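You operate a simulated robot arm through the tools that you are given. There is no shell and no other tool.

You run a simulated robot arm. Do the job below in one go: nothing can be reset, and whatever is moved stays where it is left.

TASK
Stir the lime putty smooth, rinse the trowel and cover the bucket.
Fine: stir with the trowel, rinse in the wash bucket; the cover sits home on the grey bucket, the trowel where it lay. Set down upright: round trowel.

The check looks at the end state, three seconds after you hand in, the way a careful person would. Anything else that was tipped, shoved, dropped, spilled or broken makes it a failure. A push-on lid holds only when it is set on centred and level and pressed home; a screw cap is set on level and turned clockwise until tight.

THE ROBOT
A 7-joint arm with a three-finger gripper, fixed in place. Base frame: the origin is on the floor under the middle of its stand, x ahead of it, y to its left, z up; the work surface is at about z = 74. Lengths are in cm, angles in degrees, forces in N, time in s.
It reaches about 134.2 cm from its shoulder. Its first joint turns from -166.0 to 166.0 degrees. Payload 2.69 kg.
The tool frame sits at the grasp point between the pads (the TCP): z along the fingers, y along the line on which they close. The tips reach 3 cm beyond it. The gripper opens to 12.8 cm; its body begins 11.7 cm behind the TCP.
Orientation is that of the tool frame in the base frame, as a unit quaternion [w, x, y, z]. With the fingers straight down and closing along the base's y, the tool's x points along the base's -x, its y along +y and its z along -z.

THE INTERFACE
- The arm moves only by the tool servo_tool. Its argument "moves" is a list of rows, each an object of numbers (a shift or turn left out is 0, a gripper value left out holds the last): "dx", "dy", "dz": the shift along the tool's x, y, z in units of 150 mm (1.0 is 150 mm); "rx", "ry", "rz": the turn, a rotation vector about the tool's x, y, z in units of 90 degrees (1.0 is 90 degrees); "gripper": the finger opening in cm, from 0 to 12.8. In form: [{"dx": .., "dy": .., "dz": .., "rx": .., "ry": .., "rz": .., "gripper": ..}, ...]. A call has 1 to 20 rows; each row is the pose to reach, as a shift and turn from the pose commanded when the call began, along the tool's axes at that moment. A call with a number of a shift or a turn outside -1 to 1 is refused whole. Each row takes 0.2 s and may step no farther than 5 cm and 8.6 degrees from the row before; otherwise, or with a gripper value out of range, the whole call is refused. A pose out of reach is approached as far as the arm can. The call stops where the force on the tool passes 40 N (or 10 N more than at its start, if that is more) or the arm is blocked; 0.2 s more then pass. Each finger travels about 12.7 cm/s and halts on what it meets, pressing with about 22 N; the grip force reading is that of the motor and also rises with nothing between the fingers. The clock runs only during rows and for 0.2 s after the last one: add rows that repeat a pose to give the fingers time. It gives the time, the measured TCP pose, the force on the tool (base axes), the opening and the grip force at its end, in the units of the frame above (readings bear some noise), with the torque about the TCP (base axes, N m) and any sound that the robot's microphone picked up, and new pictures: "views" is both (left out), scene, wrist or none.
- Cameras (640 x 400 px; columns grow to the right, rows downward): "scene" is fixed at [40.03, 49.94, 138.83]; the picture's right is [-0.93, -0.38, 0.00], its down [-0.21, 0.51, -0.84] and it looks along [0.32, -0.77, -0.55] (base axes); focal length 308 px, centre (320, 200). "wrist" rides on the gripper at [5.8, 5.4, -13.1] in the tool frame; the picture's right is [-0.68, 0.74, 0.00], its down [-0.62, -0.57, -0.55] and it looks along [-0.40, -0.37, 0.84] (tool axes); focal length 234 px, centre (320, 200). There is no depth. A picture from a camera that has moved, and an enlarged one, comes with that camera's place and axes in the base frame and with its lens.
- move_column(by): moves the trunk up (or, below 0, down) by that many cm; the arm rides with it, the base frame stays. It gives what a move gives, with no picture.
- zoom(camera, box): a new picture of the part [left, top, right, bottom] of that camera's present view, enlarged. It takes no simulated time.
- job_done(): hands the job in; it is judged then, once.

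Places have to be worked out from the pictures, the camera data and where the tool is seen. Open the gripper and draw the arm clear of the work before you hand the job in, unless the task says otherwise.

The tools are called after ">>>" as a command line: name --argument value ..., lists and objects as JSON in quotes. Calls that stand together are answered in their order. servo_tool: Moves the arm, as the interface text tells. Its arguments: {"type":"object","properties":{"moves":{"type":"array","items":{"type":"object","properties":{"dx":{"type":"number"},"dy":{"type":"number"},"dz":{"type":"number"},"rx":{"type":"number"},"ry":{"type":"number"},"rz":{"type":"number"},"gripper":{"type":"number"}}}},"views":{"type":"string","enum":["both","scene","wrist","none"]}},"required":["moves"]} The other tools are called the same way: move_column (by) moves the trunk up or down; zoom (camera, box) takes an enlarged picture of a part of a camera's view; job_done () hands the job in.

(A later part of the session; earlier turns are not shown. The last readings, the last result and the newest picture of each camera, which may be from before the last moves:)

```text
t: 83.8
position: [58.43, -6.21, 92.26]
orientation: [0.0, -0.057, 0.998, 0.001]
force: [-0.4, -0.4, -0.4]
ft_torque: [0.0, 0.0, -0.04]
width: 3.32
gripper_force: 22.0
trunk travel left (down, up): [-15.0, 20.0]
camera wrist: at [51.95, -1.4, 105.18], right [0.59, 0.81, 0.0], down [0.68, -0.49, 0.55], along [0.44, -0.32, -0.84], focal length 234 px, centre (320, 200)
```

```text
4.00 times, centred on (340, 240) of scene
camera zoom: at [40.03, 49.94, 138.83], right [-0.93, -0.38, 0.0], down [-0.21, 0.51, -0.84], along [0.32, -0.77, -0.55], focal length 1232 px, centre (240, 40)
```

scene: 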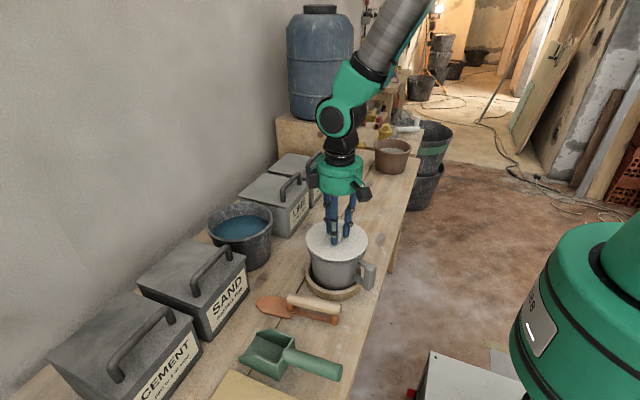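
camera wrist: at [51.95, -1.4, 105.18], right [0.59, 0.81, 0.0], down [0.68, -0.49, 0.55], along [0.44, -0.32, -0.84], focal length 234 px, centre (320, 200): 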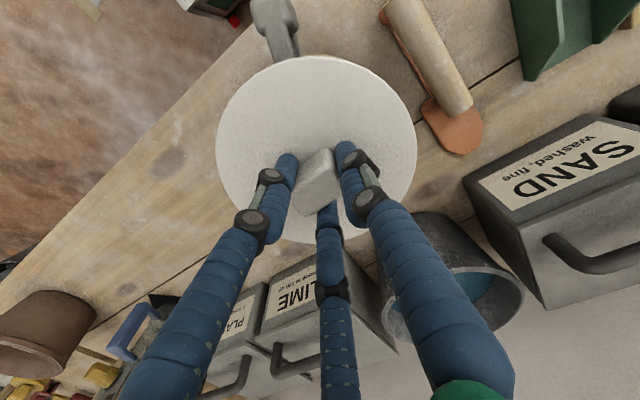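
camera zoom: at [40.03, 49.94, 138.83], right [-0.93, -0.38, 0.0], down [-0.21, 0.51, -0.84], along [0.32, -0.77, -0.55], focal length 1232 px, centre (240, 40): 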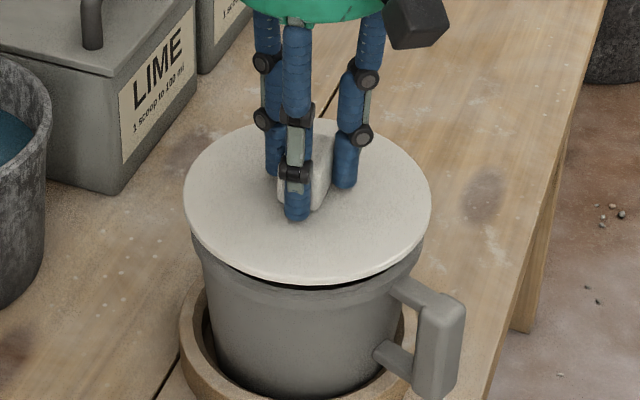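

The lid's sides line up with the rim, but the fore-aft (y) fit depends on the exact height, so I'll zoom in harder on the near and far edges to measure it.

>>> zoom --camera "scene" --box '[315, 212, 365, 237]'

>>> zoom --camera "scene" --box '[315, 250, 365, 275]'

>>> zoom --camera "scene" --box '[300, 225, 330, 265]'

>>> zoom --camera "scene" --box '[350, 225, 380, 265]'

```text
12.80 times, centred on (340, 224) of scene
camera zoom: at [40.03, 49.94, 138.83], right [-0.93, -0.38, 0.0], down [-0.21, 0.51, -0.84], along [0.32, -0.77, -0.55], focal length 3943 px, centre (64, -114)
```

zoom: 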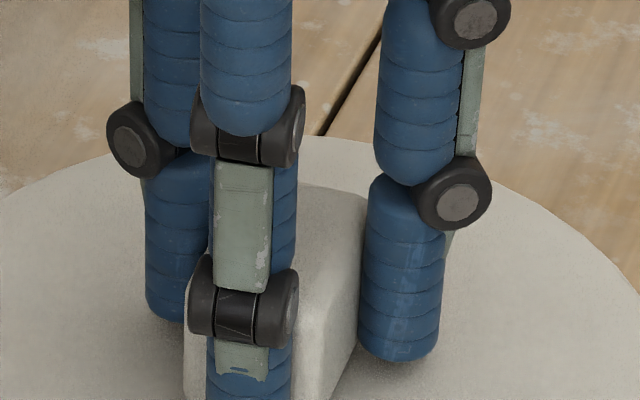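

```text
12.80 times, centred on (340, 262) of scene
camera zoom: at [40.03, 49.94, 138.83], right [-0.93, -0.38, 0.0], down [-0.21, 0.51, -0.84], along [0.32, -0.77, -0.55], focal length 3943 px, centre (64, -600)
```

zoom: 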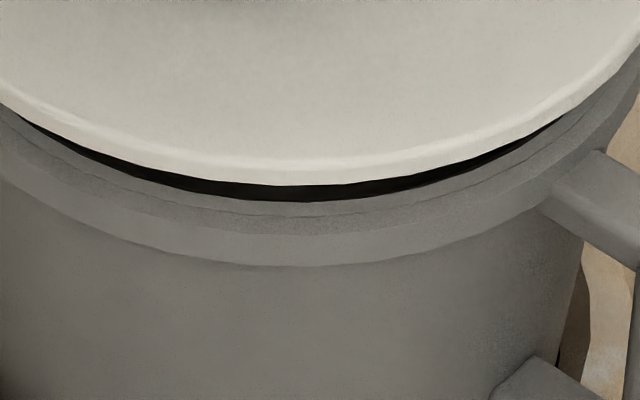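

```text
10.00 times, centred on (315, 245) of scene
camera zoom: at [40.03, 49.94, 138.83], right [-0.93, -0.38, 0.0], down [-0.21, 0.51, -0.84], along [0.32, -0.77, -0.55], focal length 3080 px, centre (370, -250)
```

zoom: 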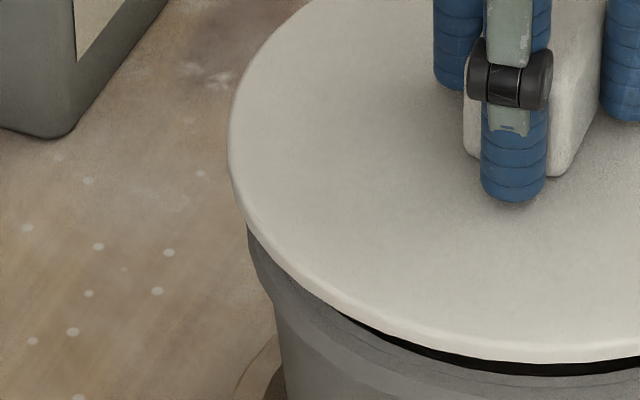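

```text
10.00 times, centred on (365, 245) of scene
camera zoom: at [40.03, 49.94, 138.83], right [-0.93, -0.38, 0.0], down [-0.21, 0.51, -0.84], along [0.32, -0.77, -0.55], focal length 3080 px, centre (-130, -250)
```

zoom: 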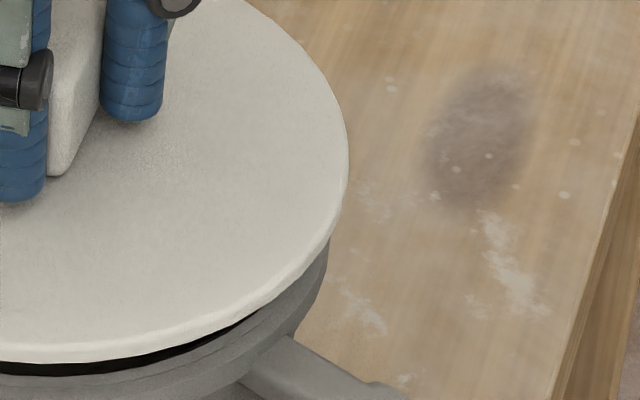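

Careful comparison puts the lid about 0.25 cm too far toward +y, with x well matched and the rim top near z≈86.4. I'll shift −0.25 cm in y and lower in small steps, watching force and torque.

>>> servo_tool --moves '[{"dx": 0.0019, "dy": -0.0166}, {"dx": 0.0019, "dy": -0.0166, "dz": 0.02}, {"dx": 0.0019, "dy": -0.0166, "dz": 0.04}, {"dx": 0.0019, "dy": -0.0166, "dz": 0.04}]' --views "none"

>>> servo_tool --moves '[{"dz": 0.01}, {"dz": 0.02}, {"dz": 0.02}]' --views "scene"

>>> zoom --camera "scene" --box '[300, 210, 380, 280]'

```text
t: 84.8
position: [58.57, -6.5, 91.54]
orientation: [0.0, -0.056, 0.998, 0.0]
force: [0.5, -0.6, -0.1]
ft_torque: [-0.05, -0.02, -0.01]
width: 3.31
gripper_force: 21.9
trunk travel left (down, up): [-15.0, 20.0]
```

```text
t: 85.6
position: [58.5, -6.38, 91.31]
orientation: [0.001, -0.057, 0.998, 0.0]
force: [-0.5, -0.1, -0.8]
ft_torque: [-0.03, 0.0, 0.01]
width: 3.33
gripper_force: 22.3
trunk travel left (down, up): [-15.0, 20.0]
```

scene: 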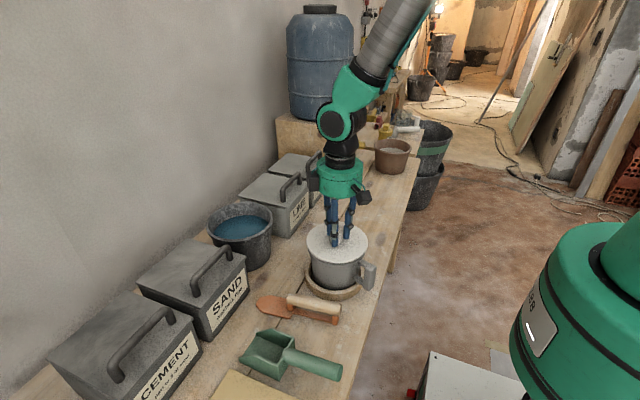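

```text
5.71 times, centred on (340, 245) of scene
camera zoom: at [40.03, 49.94, 138.83], right [-0.93, -0.38, 0.0], down [-0.21, 0.51, -0.84], along [0.32, -0.77, -0.55], focal length 1760 px, centre (206, -57)
```

zoom: 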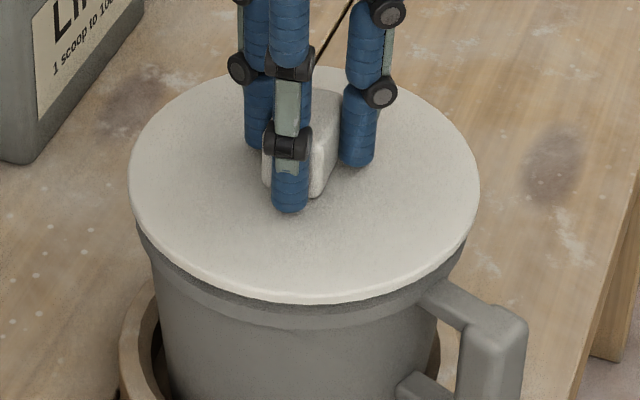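

No contact yet, and the lid remains aligned with the rim within about a millimetre. I'll continue down in small steps.

>>> servo_tool --moves '[{"dz": 0.01}, {"dz": 0.02}, {"dz": 0.02}]' --views "none"

>>> servo_tool --moves '[{"dz": 0.01}, {"dz": 0.02}, {"dz": 0.02}]' --views "scene"

>>> zoom --camera "scene" --box '[300, 210, 380, 280]'

```text
t: 86.4
position: [58.54, -6.51, 90.98]
orientation: [0.0, -0.056, 0.998, 0.0]
force: [0.8, -0.4, -0.7]
ft_torque: [0.0, -0.01, 0.03]
width: 3.34
gripper_force: 22.0
trunk travel left (down, up): [-15.0, 20.0]
```

```text
t: 87.2
position: [58.54, -6.39, 90.68]
orientation: [0.0, -0.056, 0.998, 0.0]
force: [0.8, -0.7, -0.9]
ft_torque: [0.0, -0.01, 0.01]
width: 3.34
gripper_force: 22.5
trunk travel left (down, up): [-15.0, 20.0]
```

scene: 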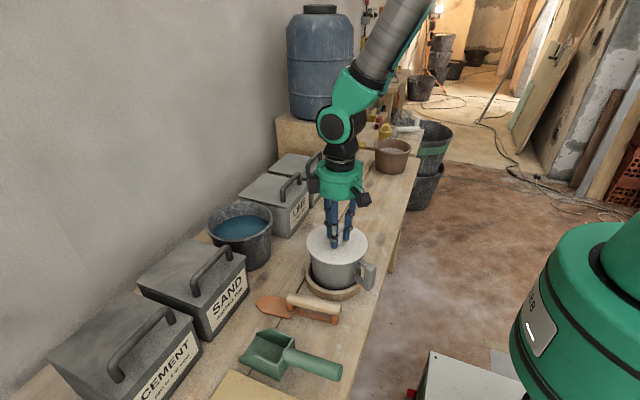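

```text
5.71 times, centred on (340, 245) of scene
camera zoom: at [40.03, 49.94, 138.83], right [-0.93, -0.38, 0.0], down [-0.21, 0.51, -0.84], along [0.32, -0.77, -0.55], focal length 1760 px, centre (206, -57)
```

zoom: 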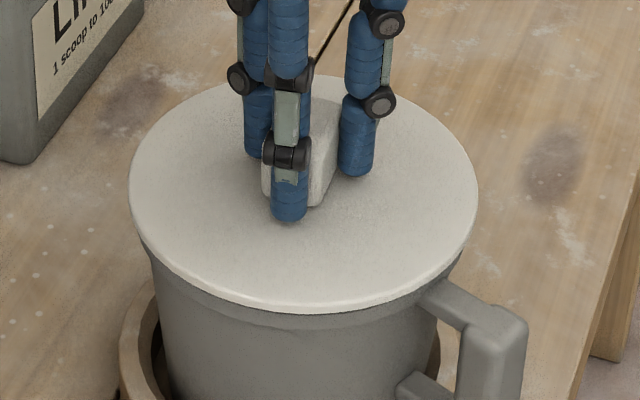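

Still no contact, which suggests the plug is entering cleanly. I'll continue lowering in 0.3 cm steps.

>>> servo_tool --moves '[{"dz": 0.01}, {"dz": 0.02}, {"dz": 0.02}]' --views "none"

>>> servo_tool --moves '[{"dz": 0.007}, {"dz": 0.014}, {"dz": 0.014}]' --views "scene"

>>> zoom --camera "scene" --box '[300, 210, 380, 280]'

```text
t: 88.0
position: [58.51, -6.41, 90.51]
orientation: [0.001, -0.056, 0.998, 0.001]
force: [-2.0, -2.5, 17.1]
ft_torque: [-0.21, 0.1, -0.12]
width: 3.32
gripper_force: 22.0
trunk travel left (down, up): [-15.0, 20.0]
```

```text
t: 88.8
position: [58.61, -6.48, 90.3]
orientation: [0.001, -0.057, 0.998, 0.0]
force: [0.7, -1.0, 15.7]
ft_torque: [-0.22, -0.07, 0.0]
width: 3.31
gripper_force: 17.0
trunk travel left (down, up): [-15.0, 20.0]
```

scene: 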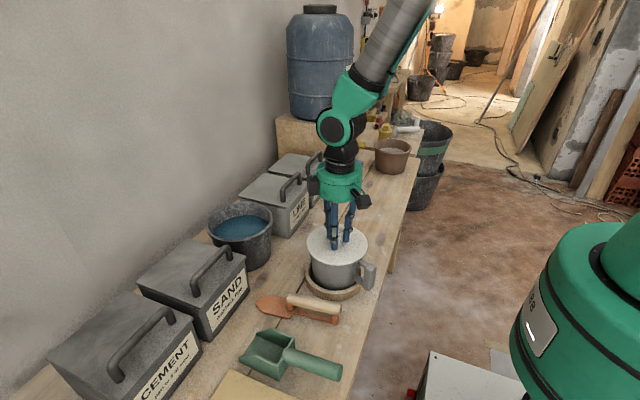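

```text
5.71 times, centred on (340, 245) of scene
camera zoom: at [40.03, 49.94, 138.83], right [-0.93, -0.38, 0.0], down [-0.21, 0.51, -0.84], along [0.32, -0.77, -0.55], focal length 1760 px, centre (206, -57)
```

zoom: 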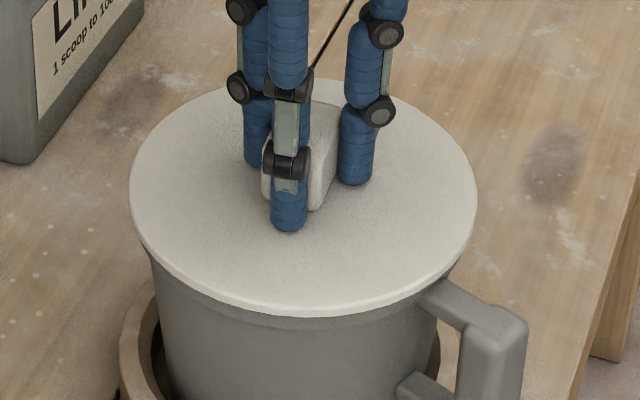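

Contact came evenly (about 17 N with almost no torque), so the lid is seated level and centred on the rim. I'll release the knob and then press down on its top with the closed fingers to push it home.

>>> servo_tool --moves '[{"dz": -0.01, "gripper": 3.6}, {"dz": -0.01, "gripper": 4.2}, {"dz": -0.01, "gripper": 5}, {"dz": -0.01, "gripper": 6}, {"dz": -0.01, "gripper": 6.5}, {"dz": -0.01, "gripper": 6.5}]' --views "none"

>>> servo_tool --moves '[{"dz": -0.07, "gripper": 6.5}, {"dz": -0.17, "gripper": 6.5}, {"dz": -0.3, "gripper": 6.5}, {"dz": -0.45, "gripper": 6.5}, {"dz": -0.5, "gripper": 6.5}]'

>>> zoom --camera "scene" --box '[300, 200, 390, 290]'

>>> zoom --camera "wrist" --box '[200, 40, 440, 260]'

```text
t: 90.2
position: [58.6, -6.4, 90.34]
orientation: [0.001, -0.055, 0.998, 0.0]
force: [0.6, 0.9, -0.5]
ft_torque: [0.01, -0.05, -0.01]
width: 6.53
gripper_force: 0.1
trunk travel left (down, up): [-15.0, 20.0]
```

```text
t: 91.4
position: [58.44, -6.39, 98.05]
orientation: [0.0, -0.056, 0.998, 0.0]
force: [-0.3, 0.2, -1.0]
ft_torque: [0.0, 0.0, 0.04]
width: 6.53
gripper_force: 0.2
trunk travel left (down, up): [-15.0, 20.0]
camera wrist: at [51.97, -1.67, 110.94], right [0.59, 0.81, 0.0], down [0.68, -0.49, 0.55], along [0.44, -0.32, -0.84], focal length 234 px, centre (320, 200)
```

scene: 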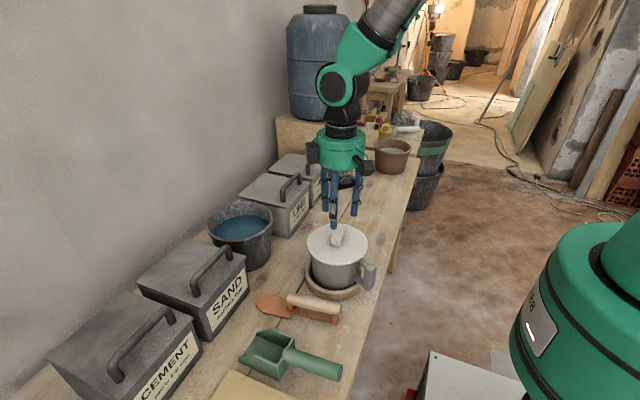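
wrist: 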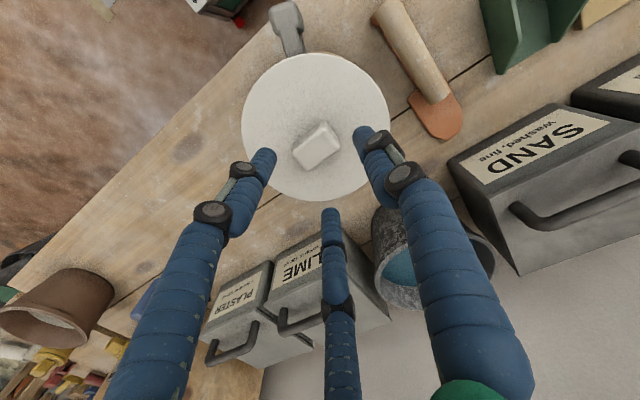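

```text
4.44 times, centred on (345, 245) of scene
camera zoom: at [40.03, 49.94, 138.83], right [-0.93, -0.38, 0.0], down [-0.21, 0.51, -0.84], along [0.32, -0.77, -0.55], focal length 1369 px, centre (209, 0)
```

zoom: 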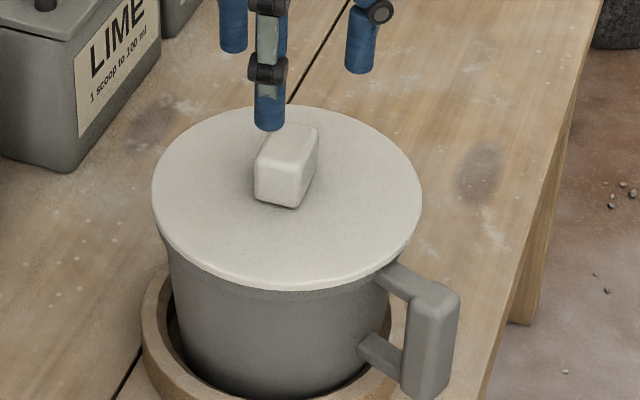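

```text
1.82 times, centred on (320, 150) of wrist
camera zoom: at [51.97, -1.67, 110.94], right [0.59, 0.81, 0.0], down [0.68, -0.49, 0.55], along [0.44, -0.32, -0.84], focal length 426 px, centre (320, 291)
```

zoom: 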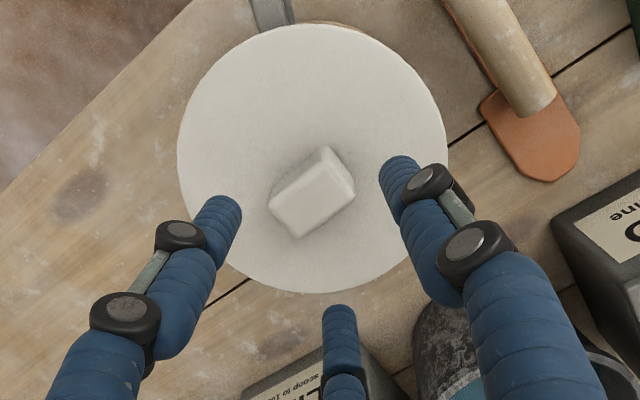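

The lid sits level and centred. I'll close the fingers and come down over the knob to just above it.

>>> servo_tool --moves '[{"dx": 0.0022, "dy": -0.02, "gripper": 4}, {"dx": 0.0022, "dy": -0.02, "gripper": 2}, {"dx": 0.0022, "dy": -0.02, "gripper": 0}, {"dx": 0.0022, "dy": -0.02, "gripper": 0}, {"dx": 0.0022, "dy": -0.02, "dz": 0.1, "gripper": 0}, {"dx": 0.0022, "dy": -0.02, "dz": 0.2, "gripper": 0}, {"dx": 0.0022, "dy": -0.02, "dz": 0.28, "gripper": 0}, {"dx": 0.0022, "dy": -0.02, "dz": 0.28, "gripper": 0}]'

>>> zoom --camera "wrist" --box '[200, 40, 440, 260]'

>>> zoom --camera "scene" --box '[300, 200, 390, 290]'

```text
t: 93.2
position: [58.51, -6.74, 93.69]
orientation: [0.0, -0.056, 0.998, 0.0]
force: [0.1, -0.4, -0.4]
ft_torque: [-0.01, -0.01, 0.0]
width: 0.2
gripper_force: 21.6
trunk travel left (down, up): [-15.0, 20.0]
camera wrist: at [52.02, -2.01, 106.67], right [0.59, 0.81, 0.0], down [0.68, -0.49, 0.55], along [0.44, -0.32, -0.84], focal length 234 px, centre (320, 200)
```

scene: 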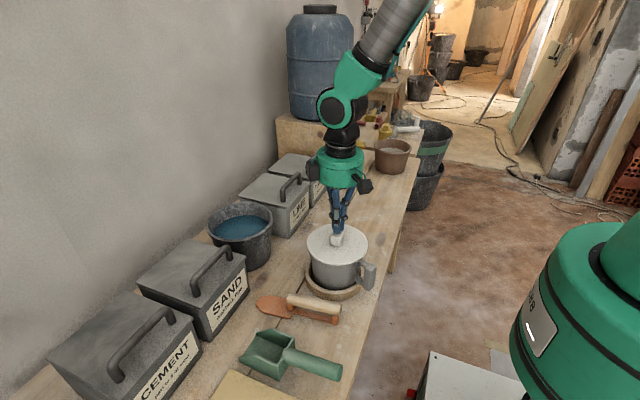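
wrist: 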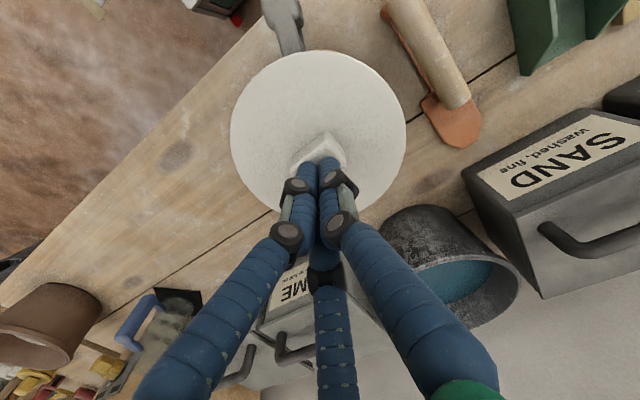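

```text
1.82 times, centred on (320, 150) of wrist
camera zoom: at [52.02, -2.01, 106.67], right [0.59, 0.81, 0.0], down [0.68, -0.49, 0.55], along [0.44, -0.32, -0.84], focal length 426 px, centre (320, 291)
```

zoom: 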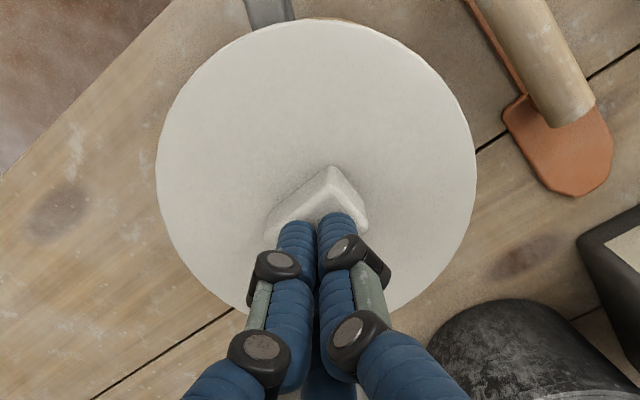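

```text
4.44 times, centred on (345, 245) of scene
camera zoom: at [40.03, 49.94, 138.83], right [-0.93, -0.38, 0.0], down [-0.21, 0.51, -0.84], along [0.32, -0.77, -0.55], focal length 1369 px, centre (209, 0)
```

zoom: 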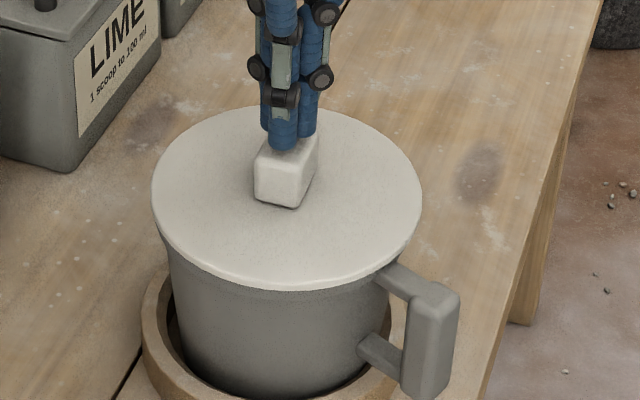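

The fingertips are over the knob. I'll lower until they touch, reading force and torque to check the press is central.

>>> servo_tool --moves '[{"dz": 0.025, "gripper": 0}, {"dz": 0.05, "gripper": 0}, {"dz": 0.067, "gripper": 0}, {"dz": 0.067, "gripper": 0}]' --views "none"

>>> servo_tool --moves '[{"dz": 0.01, "gripper": 0}, {"dz": 0.02, "gripper": 0}, {"dz": 0.02, "gripper": 0}]' --views "scene"

>>> zoom --camera "scene" --box '[300, 200, 390, 290]'

```text
t: 94.2
position: [58.49, -6.76, 93.08]
orientation: [0.002, -0.057, 0.998, -0.001]
force: [-7.9, 1.5, 36.7]
ft_torque: [-0.01, 0.33, 0.0]
width: 0.59
gripper_force: 21.7
trunk travel left (down, up): [-15.0, 20.0]
```

```text
t: 94.6
position: [58.81, -6.76, 92.98]
orientation: [0.004, -0.057, 0.998, 0.0]
force: [1.3, -0.5, 13.8]
ft_torque: [0.03, 0.0, -0.01]
width: 0.6
gripper_force: 21.7
trunk travel left (down, up): [-15.0, 20.0]
stopped in row 1: the force on the tool passed its limit at 52 N (the readings are from after the stop); the commanded pose is now the measured one
```

scene: 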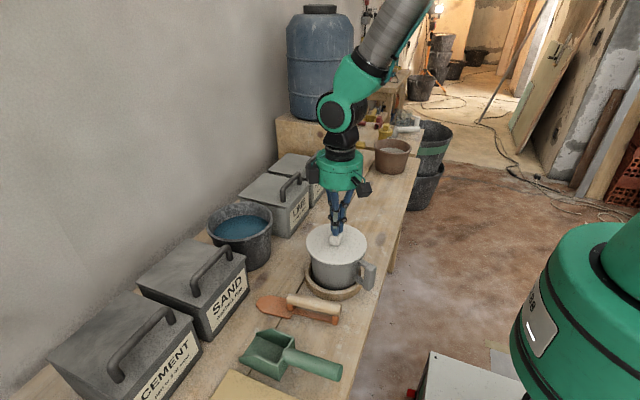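

```text
4.44 times, centred on (345, 245) of scene
camera zoom: at [40.03, 49.94, 138.83], right [-0.93, -0.38, 0.0], down [-0.21, 0.51, -0.84], along [0.32, -0.77, -0.55], focal length 1369 px, centre (209, 0)
```

zoom: 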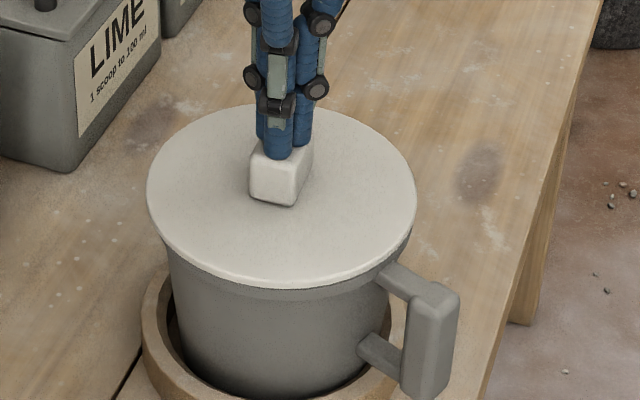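

The press reached about 50 N and the lid seems to have slid a few mm toward +x rather than going down. I'll zoom in closely at the lid edge to see how it sits.

>>> zoom --camera "scene" --box '[315, 250, 365, 275]'

>>> zoom --camera "scene" --box '[300, 225, 330, 265]'

>>> zoom --camera "scene" --box '[350, 225, 380, 265]'

```text
12.80 times, centred on (340, 262) of scene
camera zoom: at [40.03, 49.94, 138.83], right [-0.93, -0.38, 0.0], down [-0.21, 0.51, -0.84], along [0.32, -0.77, -0.55], focal length 3943 px, centre (64, -600)
```

zoom: 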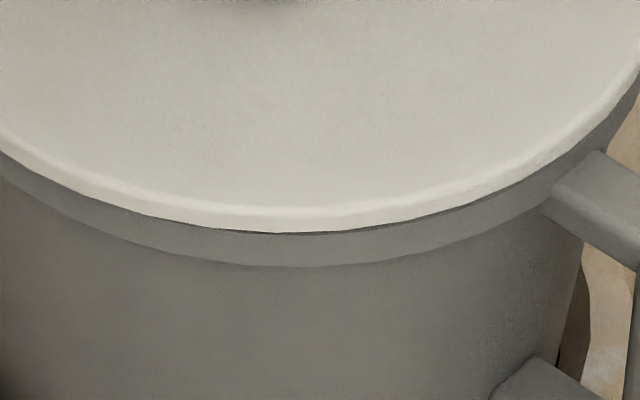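

```text
10.00 times, centred on (315, 245) of scene
camera zoom: at [40.03, 49.94, 138.83], right [-0.93, -0.38, 0.0], down [-0.21, 0.51, -0.84], along [0.32, -0.77, -0.55], focal length 3080 px, centre (370, -250)
```

zoom: 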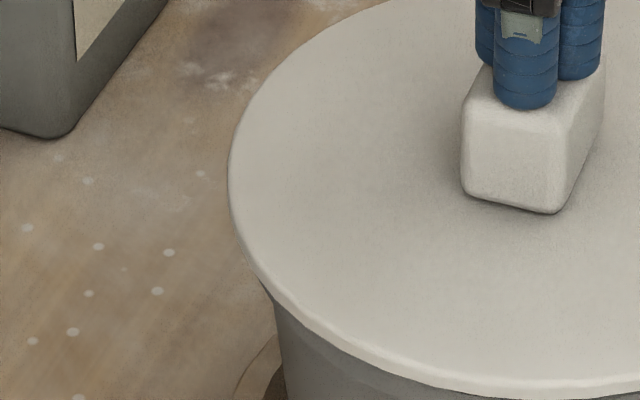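

```text
10.00 times, centred on (365, 245) of scene
camera zoom: at [40.03, 49.94, 138.83], right [-0.93, -0.38, 0.0], down [-0.21, 0.51, -0.84], along [0.32, -0.77, -0.55], focal length 3080 px, centre (-130, -250)
```

zoom: 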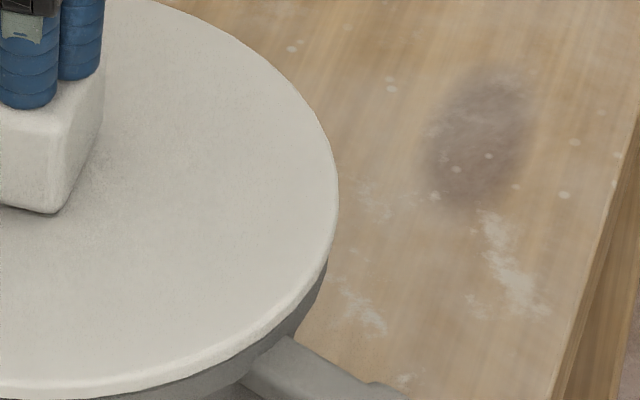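

The plate is flush on the rim all round, but it slid about 0.12 cm toward +x during the press. I'll back off, re-grip the knob at the well-centred pose to recentre it, and then press again more evenly.

>>> servo_tool --moves '[{"dz": -0.07, "gripper": 0}, {"dz": -0.17, "gripper": 0}, {"dz": -0.28, "gripper": 2}, {"dx": 0.016, "dy": 0.0246, "dz": -0.28, "gripper": 5}, {"dx": 0.016, "dy": 0.0246, "dz": -0.28, "gripper": 6.5}, {"dx": 0.016, "dy": 0.0246, "dz": -0.28, "gripper": 6.5}, {"dx": 0.016, "dy": 0.0246, "dz": -0.28, "gripper": 6.5}]'

>>> zoom --camera "wrist" --box '[200, 40, 440, 260]'

>>> zoom --camera "scene" --box '[300, 200, 390, 290]'

```text
t: 96.2
position: [58.31, -6.53, 97.12]
orientation: [0.002, -0.056, 0.998, 0.001]
force: [-0.7, -0.2, 0.6]
ft_torque: [0.0, 0.01, -0.03]
width: 6.49
gripper_force: 0.0
trunk travel left (down, up): [-15.0, 20.0]
camera wrist: at [51.74, -1.64, 109.99], right [0.59, 0.81, 0.0], down [0.67, -0.49, 0.55], along [0.45, -0.32, -0.83], focal length 234 px, centre (320, 200)
```

scene: 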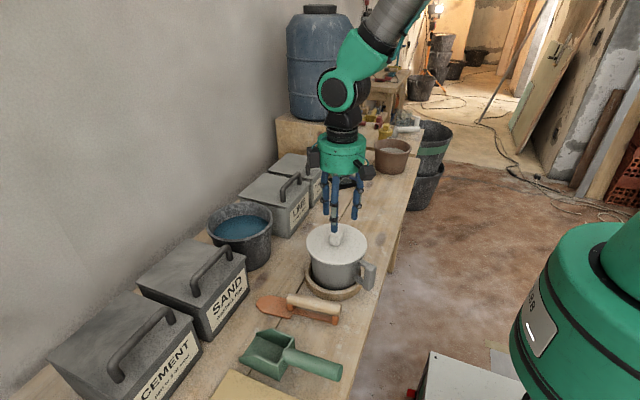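
wrist: 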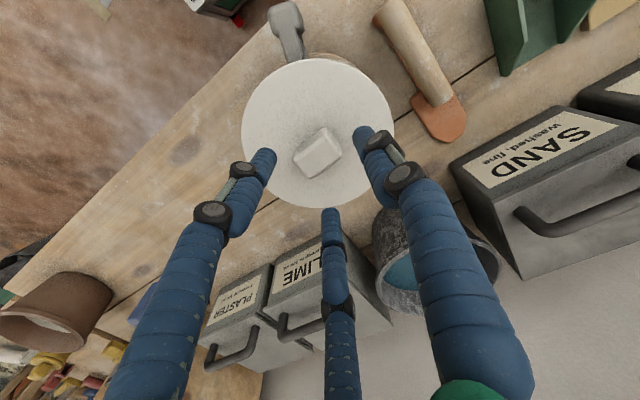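

```text
1.82 times, centred on (320, 150) of wrist
camera zoom: at [51.74, -1.64, 109.99], right [0.59, 0.81, 0.0], down [0.67, -0.49, 0.55], along [0.45, -0.32, -0.83], focal length 426 px, centre (320, 291)
```

zoom: 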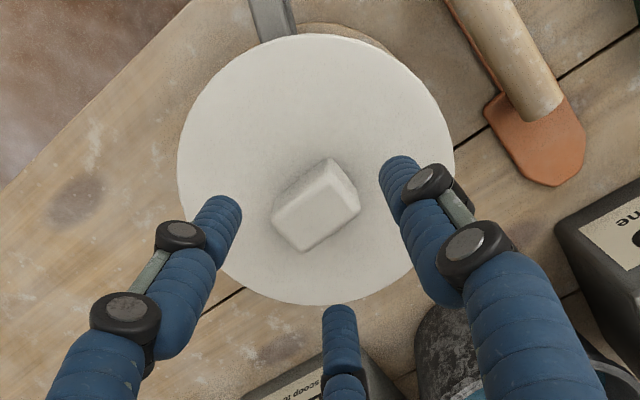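

```text
4.44 times, centred on (345, 245) of scene
camera zoom: at [40.03, 49.94, 138.83], right [-0.93, -0.38, 0.0], down [-0.21, 0.51, -0.84], along [0.32, -0.77, -0.55], focal length 1369 px, centre (209, 0)
```

zoom: 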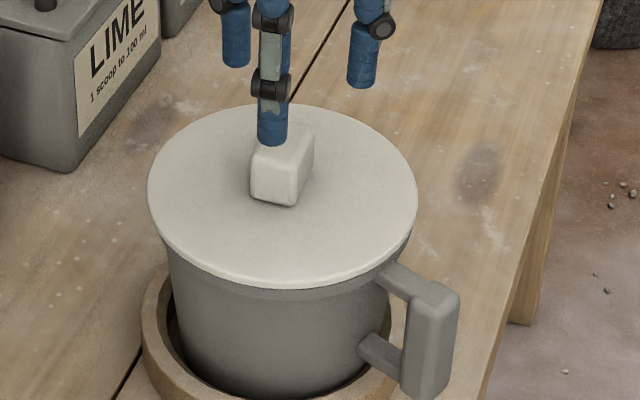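

The hand picked up a tiny 0.4° tilt when it stopped, so I'll correct that and x by 0.13 cm, then descend around the knob and re-grip at the aligned pose.

>>> servo_tool --moves '[{"dx": -0.0086, "dy": -0.001, "ry": 0.004, "gripper": 6.5}, {"dx": -0.0086, "dy": -0.001, "dz": 0.12, "ry": 0.004, "gripper": 6.5}, {"dx": -0.0086, "dy": -0.001, "dz": 0.25, "ry": 0.004, "gripper": 6.5}, {"dx": -0.0086, "dy": -0.001, "dz": 0.37, "ry": 0.004, "gripper": 6.5}, {"dx": -0.0086, "dy": -0.001, "dz": 0.43, "ry": 0.004, "gripper": 6.5}, {"dx": -0.0086, "dy": -0.001, "dz": 0.43, "ry": 0.004, "gripper": 5}, {"dx": -0.0086, "dy": -0.001, "dz": 0.43, "ry": 0.004, "gripper": 4}, {"dx": -0.0086, "dy": -0.001, "dz": 0.43, "ry": 0.004, "gripper": 3.4}, {"dx": -0.0086, "dy": -0.001, "dz": 0.43, "ry": 0.004, "gripper": 2}, {"dx": -0.0086, "dy": -0.001, "dz": 0.43, "ry": 0.004, "gripper": 1}, {"dx": -0.0086, "dy": -0.001, "dz": 0.43, "ry": 0.004, "gripper": 1}]'

>>> zoom --camera "scene" --box '[300, 210, 380, 280]'

>>> zoom --camera "wrist" --box '[200, 40, 440, 260]'

```text
t: 98.6
position: [58.71, -6.35, 90.62]
orientation: [-0.002, -0.056, 0.998, 0.001]
force: [-0.1, -1.0, 0.7]
ft_torque: [-0.01, -0.02, -0.02]
width: 3.33
gripper_force: 17.3
trunk travel left (down, up): [-15.0, 20.0]
camera wrist: at [52.11, -1.65, 103.51], right [0.59, 0.81, 0.0], down [0.68, -0.49, 0.55], along [0.44, -0.32, -0.84], focal length 234 px, centre (320, 200)
```

scene: 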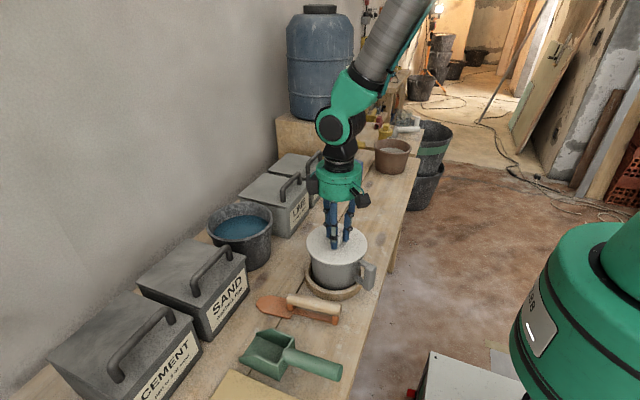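
wrist: 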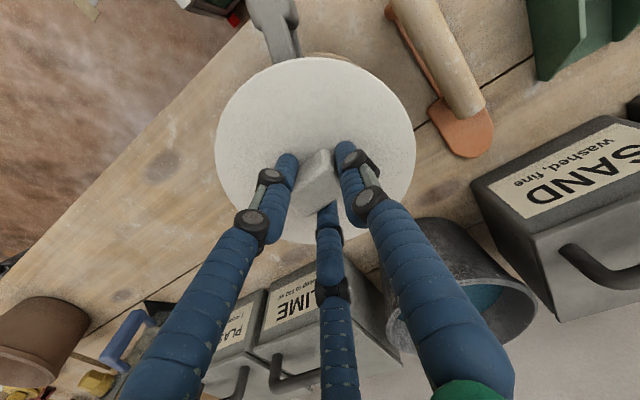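

```text
5.71 times, centred on (340, 245) of scene
camera zoom: at [40.03, 49.94, 138.83], right [-0.93, -0.38, 0.0], down [-0.21, 0.51, -0.84], along [0.32, -0.77, -0.55], focal length 1760 px, centre (206, -57)
```

zoom: 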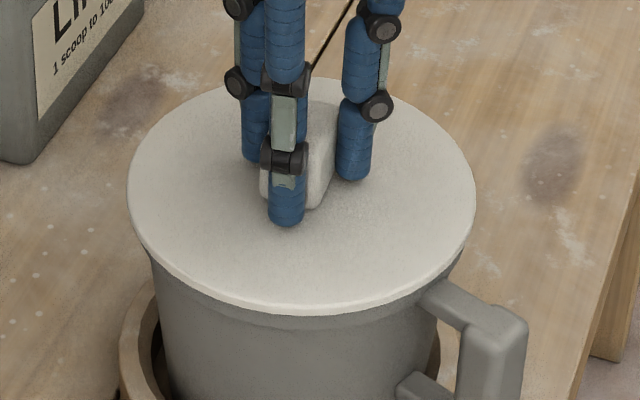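

```text
1.82 times, centred on (320, 150) of wrist
camera zoom: at [52.11, -1.65, 103.51], right [0.59, 0.81, 0.0], down [0.68, -0.49, 0.55], along [0.44, -0.32, -0.84], focal length 426 px, centre (320, 291)
```

zoom: 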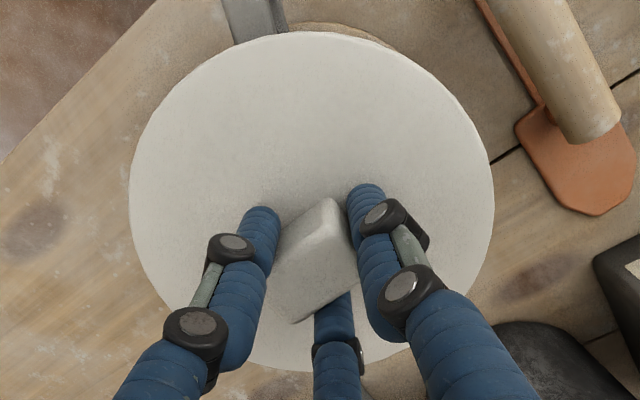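

The lid is centred again (within ~0.03 cm in image-x). To learn whether it is already holding, I'll try a very small 0.3 cm lift and read the force.

>>> servo_tool --moves '[{"dz": -0.01, "gripper": 1}, {"dz": -0.02, "gripper": 1}, {"dz": -0.02, "gripper": 1}]' --views "scene"

>>> zoom --camera "scene" --box '[315, 250, 365, 275]'

>>> zoom --camera "scene" --box '[300, 210, 380, 280]'

```text
t: 99.4
position: [58.53, -6.54, 90.85]
orientation: [-0.002, -0.055, 0.998, 0.0]
force: [0.3, -0.2, -0.5]
ft_torque: [0.01, 0.02, 0.0]
width: 3.33
gripper_force: 17.5
trunk travel left (down, up): [-15.0, 20.0]
```

scene: 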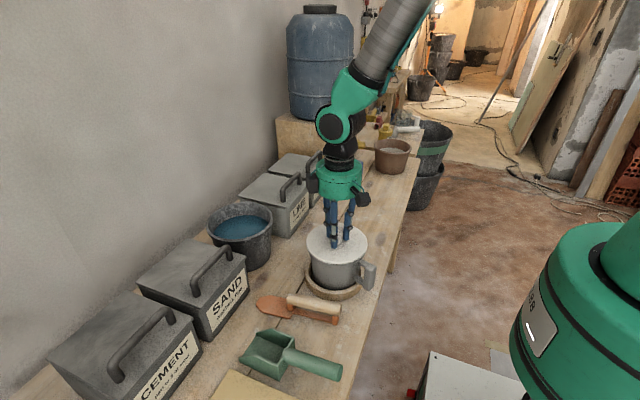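

```text
12.80 times, centred on (340, 262) of scene
camera zoom: at [40.03, 49.94, 138.83], right [-0.93, -0.38, 0.0], down [-0.21, 0.51, -0.84], along [0.32, -0.77, -0.55], focal length 3943 px, centre (64, -600)
```

zoom: 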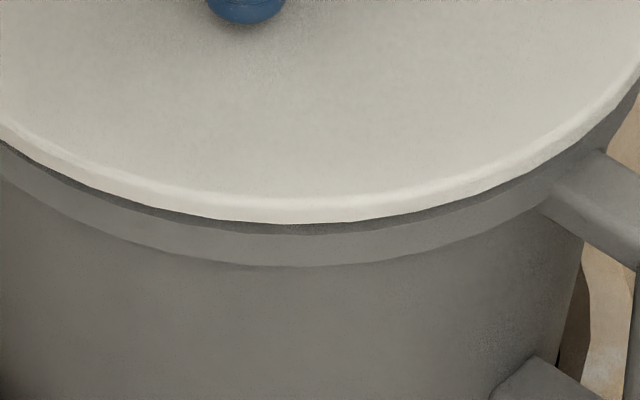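

```text
5.71 times, centred on (340, 245) of scene
camera zoom: at [40.03, 49.94, 138.83], right [-0.93, -0.38, 0.0], down [-0.21, 0.51, -0.84], along [0.32, -0.77, -0.55], focal length 1760 px, centre (206, -57)
```

zoom: 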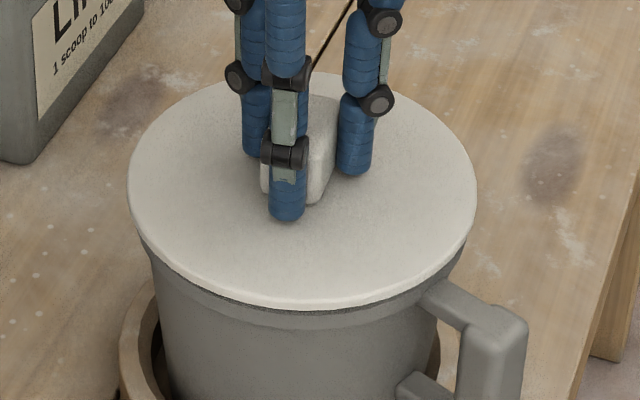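

The lid lifted freely, so it isn't holding yet (and no click was heard). I'll set it back on the rim, loosen the fingers so they still cage the knob, and slide them down until the tips touch the plate, so I can press straight on the plate while keeping the lid centred.

>>> servo_tool --moves '[{"dz": 0.01, "gripper": 1}, {"dz": 0.02, "gripper": 1}, {"dz": 0.022, "gripper": 1}, {"dz": 0.022, "gripper": 3.6}, {"dz": 0.022, "gripper": 4.0}, {"dz": 0.022, "gripper": 4.0}]' --views "none"

>>> servo_tool --moves '[{"dz": 0.01, "gripper": 4.0}, {"dz": 0.02, "gripper": 4.0}, {"dz": 0.02, "gripper": 4.0}]' --views "scene"

>>> zoom --camera "scene" --box '[300, 210, 380, 280]'

```text
t: 100.8
position: [58.52, -6.44, 90.39]
orientation: [-0.002, -0.055, 0.998, -0.001]
force: [0.2, 0.4, 0.6]
ft_torque: [0.01, 0.01, 0.02]
width: 4.03
gripper_force: 0.0
trunk travel left (down, up): [-15.0, 20.0]
```

```text
t: 101.6
position: [58.55, -6.41, 90.31]
orientation: [-0.002, -0.056, 0.998, 0.0]
force: [-0.1, -0.2, -0.2]
ft_torque: [-0.03, 0.0, 0.04]
width: 4.0
gripper_force: 0.1
trunk travel left (down, up): [-15.0, 20.0]
```

scene: 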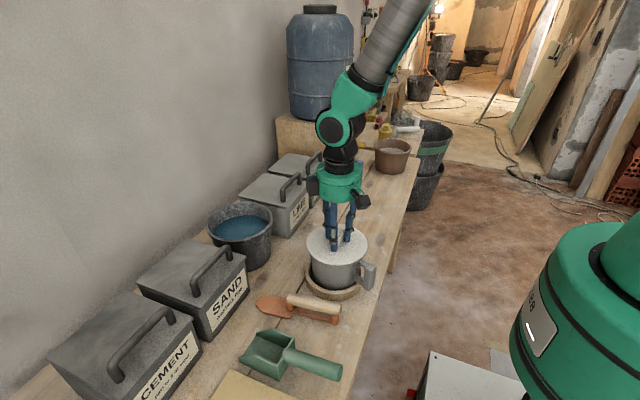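

```text
5.71 times, centred on (340, 245) of scene
camera zoom: at [40.03, 49.94, 138.83], right [-0.93, -0.38, 0.0], down [-0.21, 0.51, -0.84], along [0.32, -0.77, -0.55], focal length 1760 px, centre (206, -57)
```

zoom: 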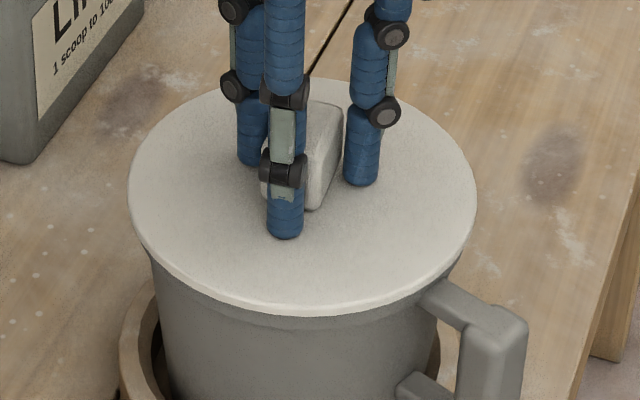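

The lid is still centred and the fingers cage the knob. I'll lower further until the tips touch the plate.

>>> servo_tool --moves '[{"dz": 0.007, "gripper": 4.0}, {"dz": 0.014, "gripper": 4.0}, {"dz": 0.014, "gripper": 4.0}]' --views "none"

>>> servo_tool --moves '[{"dz": 0.007, "gripper": 4.0}, {"dz": 0.014, "gripper": 4.0}, {"dz": 0.014, "gripper": 4.0}]' --views "none"

```text
t: 102.4
position: [58.57, -6.39, 90.07]
orientation: [-0.001, -0.056, 0.998, -0.001]
force: [-2.2, 2.1, 11.3]
ft_torque: [0.14, -0.03, 0.06]
width: 3.96
gripper_force: 0.0
trunk travel left (down, up): [-15.0, 20.0]
```

```text
t: 103.1
position: [58.74, -6.37, 90.14]
orientation: [0.002, -0.056, 0.998, -0.001]
force: [-0.2, -0.6, 14.4]
ft_torque: [-0.03, 0.13, 0.04]
width: 4.02
gripper_force: 0.0
trunk travel left (down, up): [-15.0, 20.0]
stopped in row 3: the force on the tool passed its limit at 42 N (the readings are from after the stop); the commanded pose is now the measured one
```

Pressed to 42 N on the plate. I'll look at the lid's position and seating now.

>>> zoom --camera "scene" --box '[300, 210, 380, 280]'

>>> zoom --camera "scene" --box '[315, 250, 365, 275]'

>>> zoom --camera "scene" --box '[300, 225, 330, 265]'

>>> zoom --camera "scene" --box '[350, 225, 380, 265]'

```text
5.71 times, centred on (340, 245) of scene
camera zoom: at [40.03, 49.94, 138.83], right [-0.93, -0.38, 0.0], down [-0.21, 0.51, -0.84], along [0.32, -0.77, -0.55], focal length 1760 px, centre (206, -57)
```

zoom: 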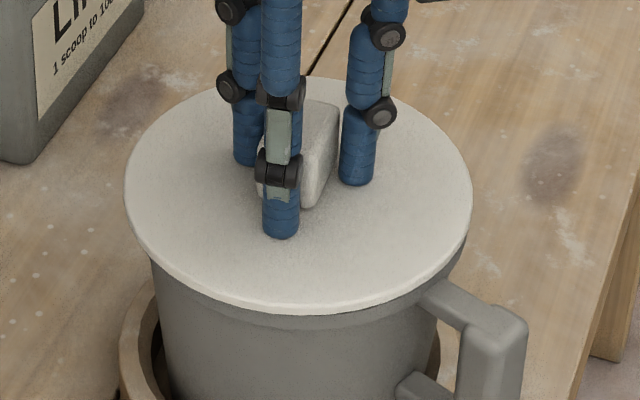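

```text
12.80 times, centred on (340, 262) of scene
camera zoom: at [40.03, 49.94, 138.83], right [-0.93, -0.38, 0.0], down [-0.21, 0.51, -0.84], along [0.32, -0.77, -0.55], focal length 3943 px, centre (64, -600)
```

zoom: 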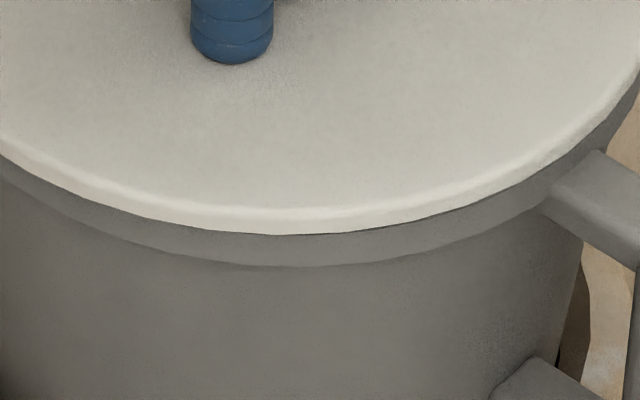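

```text
10.00 times, centred on (315, 245) of scene
camera zoom: at [40.03, 49.94, 138.83], right [-0.93, -0.38, 0.0], down [-0.21, 0.51, -0.84], along [0.32, -0.77, -0.55], focal length 3080 px, centre (370, -250)
```

zoom: 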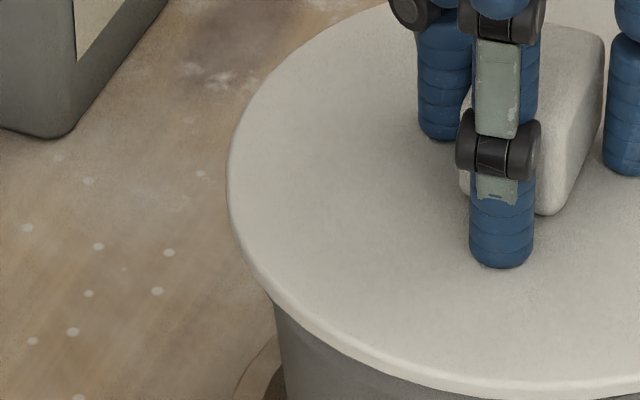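

```text
10.00 times, centred on (365, 245) of scene
camera zoom: at [40.03, 49.94, 138.83], right [-0.93, -0.38, 0.0], down [-0.21, 0.51, -0.84], along [0.32, -0.77, -0.55], focal length 3080 px, centre (-130, -250)
```

zoom: 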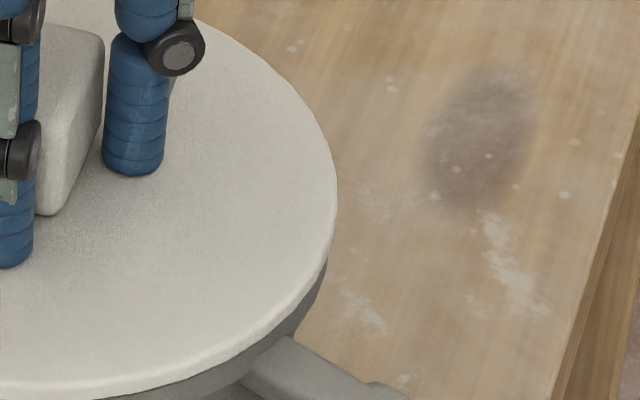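

Measured carefully, the plate may still sit 1–4 mm above the rim, and the arm drifts slightly toward +x under load. I'll press again from this contact, counter-shifting −x by 0.2 cm and increasing the load gradually.

>>> servo_tool --moves '[{"dx": 0.007, "dz": 0.001, "gripper": 4.0}, {"dx": 0.0133, "dz": 0.002, "gripper": 4.0}, {"dx": 0.0133, "dz": 0.004, "gripper": 4.0}, {"dx": 0.0133, "dz": 0.005, "gripper": 4.0}]' --views "none"

>>> servo_tool --moves '[{"dx": 0.001, "dz": 0.002, "gripper": 4.0}, {"dx": 0.002, "dz": 0.003, "gripper": 4.0}]' --views "none"

```text
t: 104.1
position: [58.64, -6.49, 90.13]
orientation: [0.001, -0.057, 0.998, -0.001]
force: [8.7, -0.3, 35.9]
ft_torque: [-0.01, -0.21, 0.08]
width: 4.1
gripper_force: 0.8
trunk travel left (down, up): [-15.0, 20.0]
```

```text
t: 104.7
position: [58.75, -6.56, 90.12]
orientation: [0.003, -0.057, 0.998, -0.001]
force: [-3.9, 2.7, 17.8]
ft_torque: [0.21, 0.36, 0.11]
width: 3.94
gripper_force: 0.1
trunk travel left (down, up): [-15.0, 20.0]
stopped in row 2: the force on the tool passed its limit at 48 N (the readings are from after the stop); the commanded pose is now the measured one
```

Still no downward movement at 48 N. I'll look at the lid again before deciding.

>>> zoom --camera "scene" --box '[300, 210, 380, 280]'

>>> zoom --camera "scene" --box '[315, 250, 365, 275]'

```text
5.71 times, centred on (340, 245) of scene
camera zoom: at [40.03, 49.94, 138.83], right [-0.93, -0.38, 0.0], down [-0.21, 0.51, -0.84], along [0.32, -0.77, -0.55], focal length 1760 px, centre (206, -57)
```

zoom: 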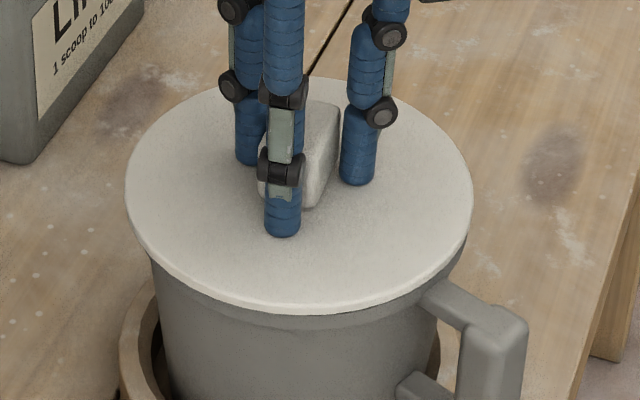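

```text
12.80 times, centred on (340, 262) of scene
camera zoom: at [40.03, 49.94, 138.83], right [-0.93, -0.38, 0.0], down [-0.21, 0.51, -0.84], along [0.32, -0.77, -0.55], focal length 3943 px, centre (64, -600)
```

zoom: 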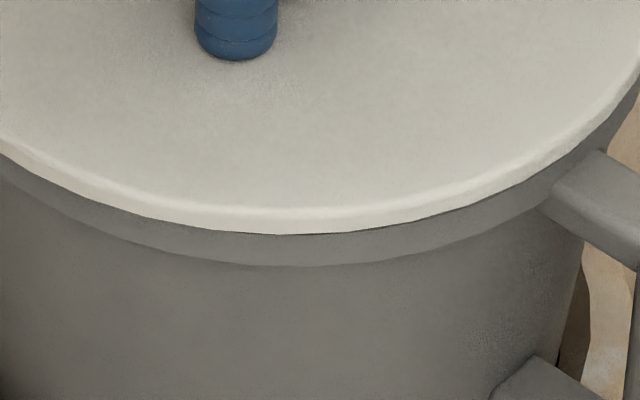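

I can't settle this from the high camera angle, so I'll back the hand away and look at the lid edge nearly side-on with the wrist camera. First, open and rise clear.

>>> servo_tool --moves '[{"dz": -0.01, "gripper": 5}, {"dz": -0.05, "gripper": 6.5}, {"dz": -0.2, "gripper": 6.5}, {"dz": -0.4, "gripper": 6.5}, {"dz": -0.65, "gripper": 6.5}, {"dz": -0.9, "gripper": 6.5}, {"dz": -1.0, "gripper": 6.5}]' --views "none"

>>> servo_tool --moves '[{"dx": -0.04, "dy": -0.3, "dz": -0.1, "rz": 0.08}, {"dx": -0.08, "dy": -0.6, "dz": -0.2, "rz": 0.17}, {"dx": -0.12, "dy": -0.9, "dz": -0.2, "rz": 0.26}, {"dx": -0.15, "dy": -1.0, "dz": -0.2, "rz": 0.35}, {"dx": -0.15, "dy": -1.0, "dz": -0.2, "rz": 0.44}, {"dx": -0.15, "dy": -1.0, "dz": -0.2, "rz": 0.53}, {"dx": -0.15, "dy": -1.0, "dz": -0.2, "rz": 0.62}, {"dx": -0.15, "dy": -1.0, "dz": -0.2, "rz": 0.71}, {"dx": -0.15, "dy": -1.0, "dz": -0.2, "rz": 0.8}, {"dx": -0.15, "dy": -1.0, "dz": -0.2, "rz": 0.89}, {"dx": -0.15, "dy": -1.0, "dz": -0.2, "rz": 0.98}]' --views "scene"

```text
t: 106.3
position: [58.61, -6.44, 104.93]
orientation: [0.002, -0.055, 0.998, -0.001]
force: [0.2, 0.1, -0.3]
ft_torque: [-0.01, -0.05, -0.01]
width: 6.52
gripper_force: 0.1
trunk travel left (down, up): [-15.0, 20.0]
```

```text
t: 108.7
position: [62.39, -21.1, 108.01]
orientation: [0.002, 0.655, 0.755, 0.001]
force: [0.2, 0.8, -0.4]
ft_torque: [0.03, 0.02, 0.0]
width: 6.52
gripper_force: 0.0
trunk travel left (down, up): [-15.0, 20.0]
```

scene: 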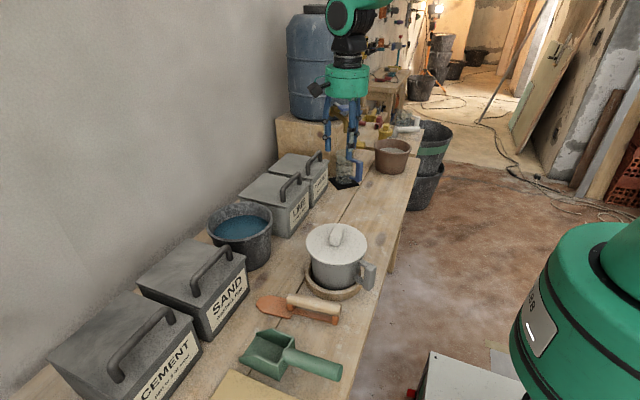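

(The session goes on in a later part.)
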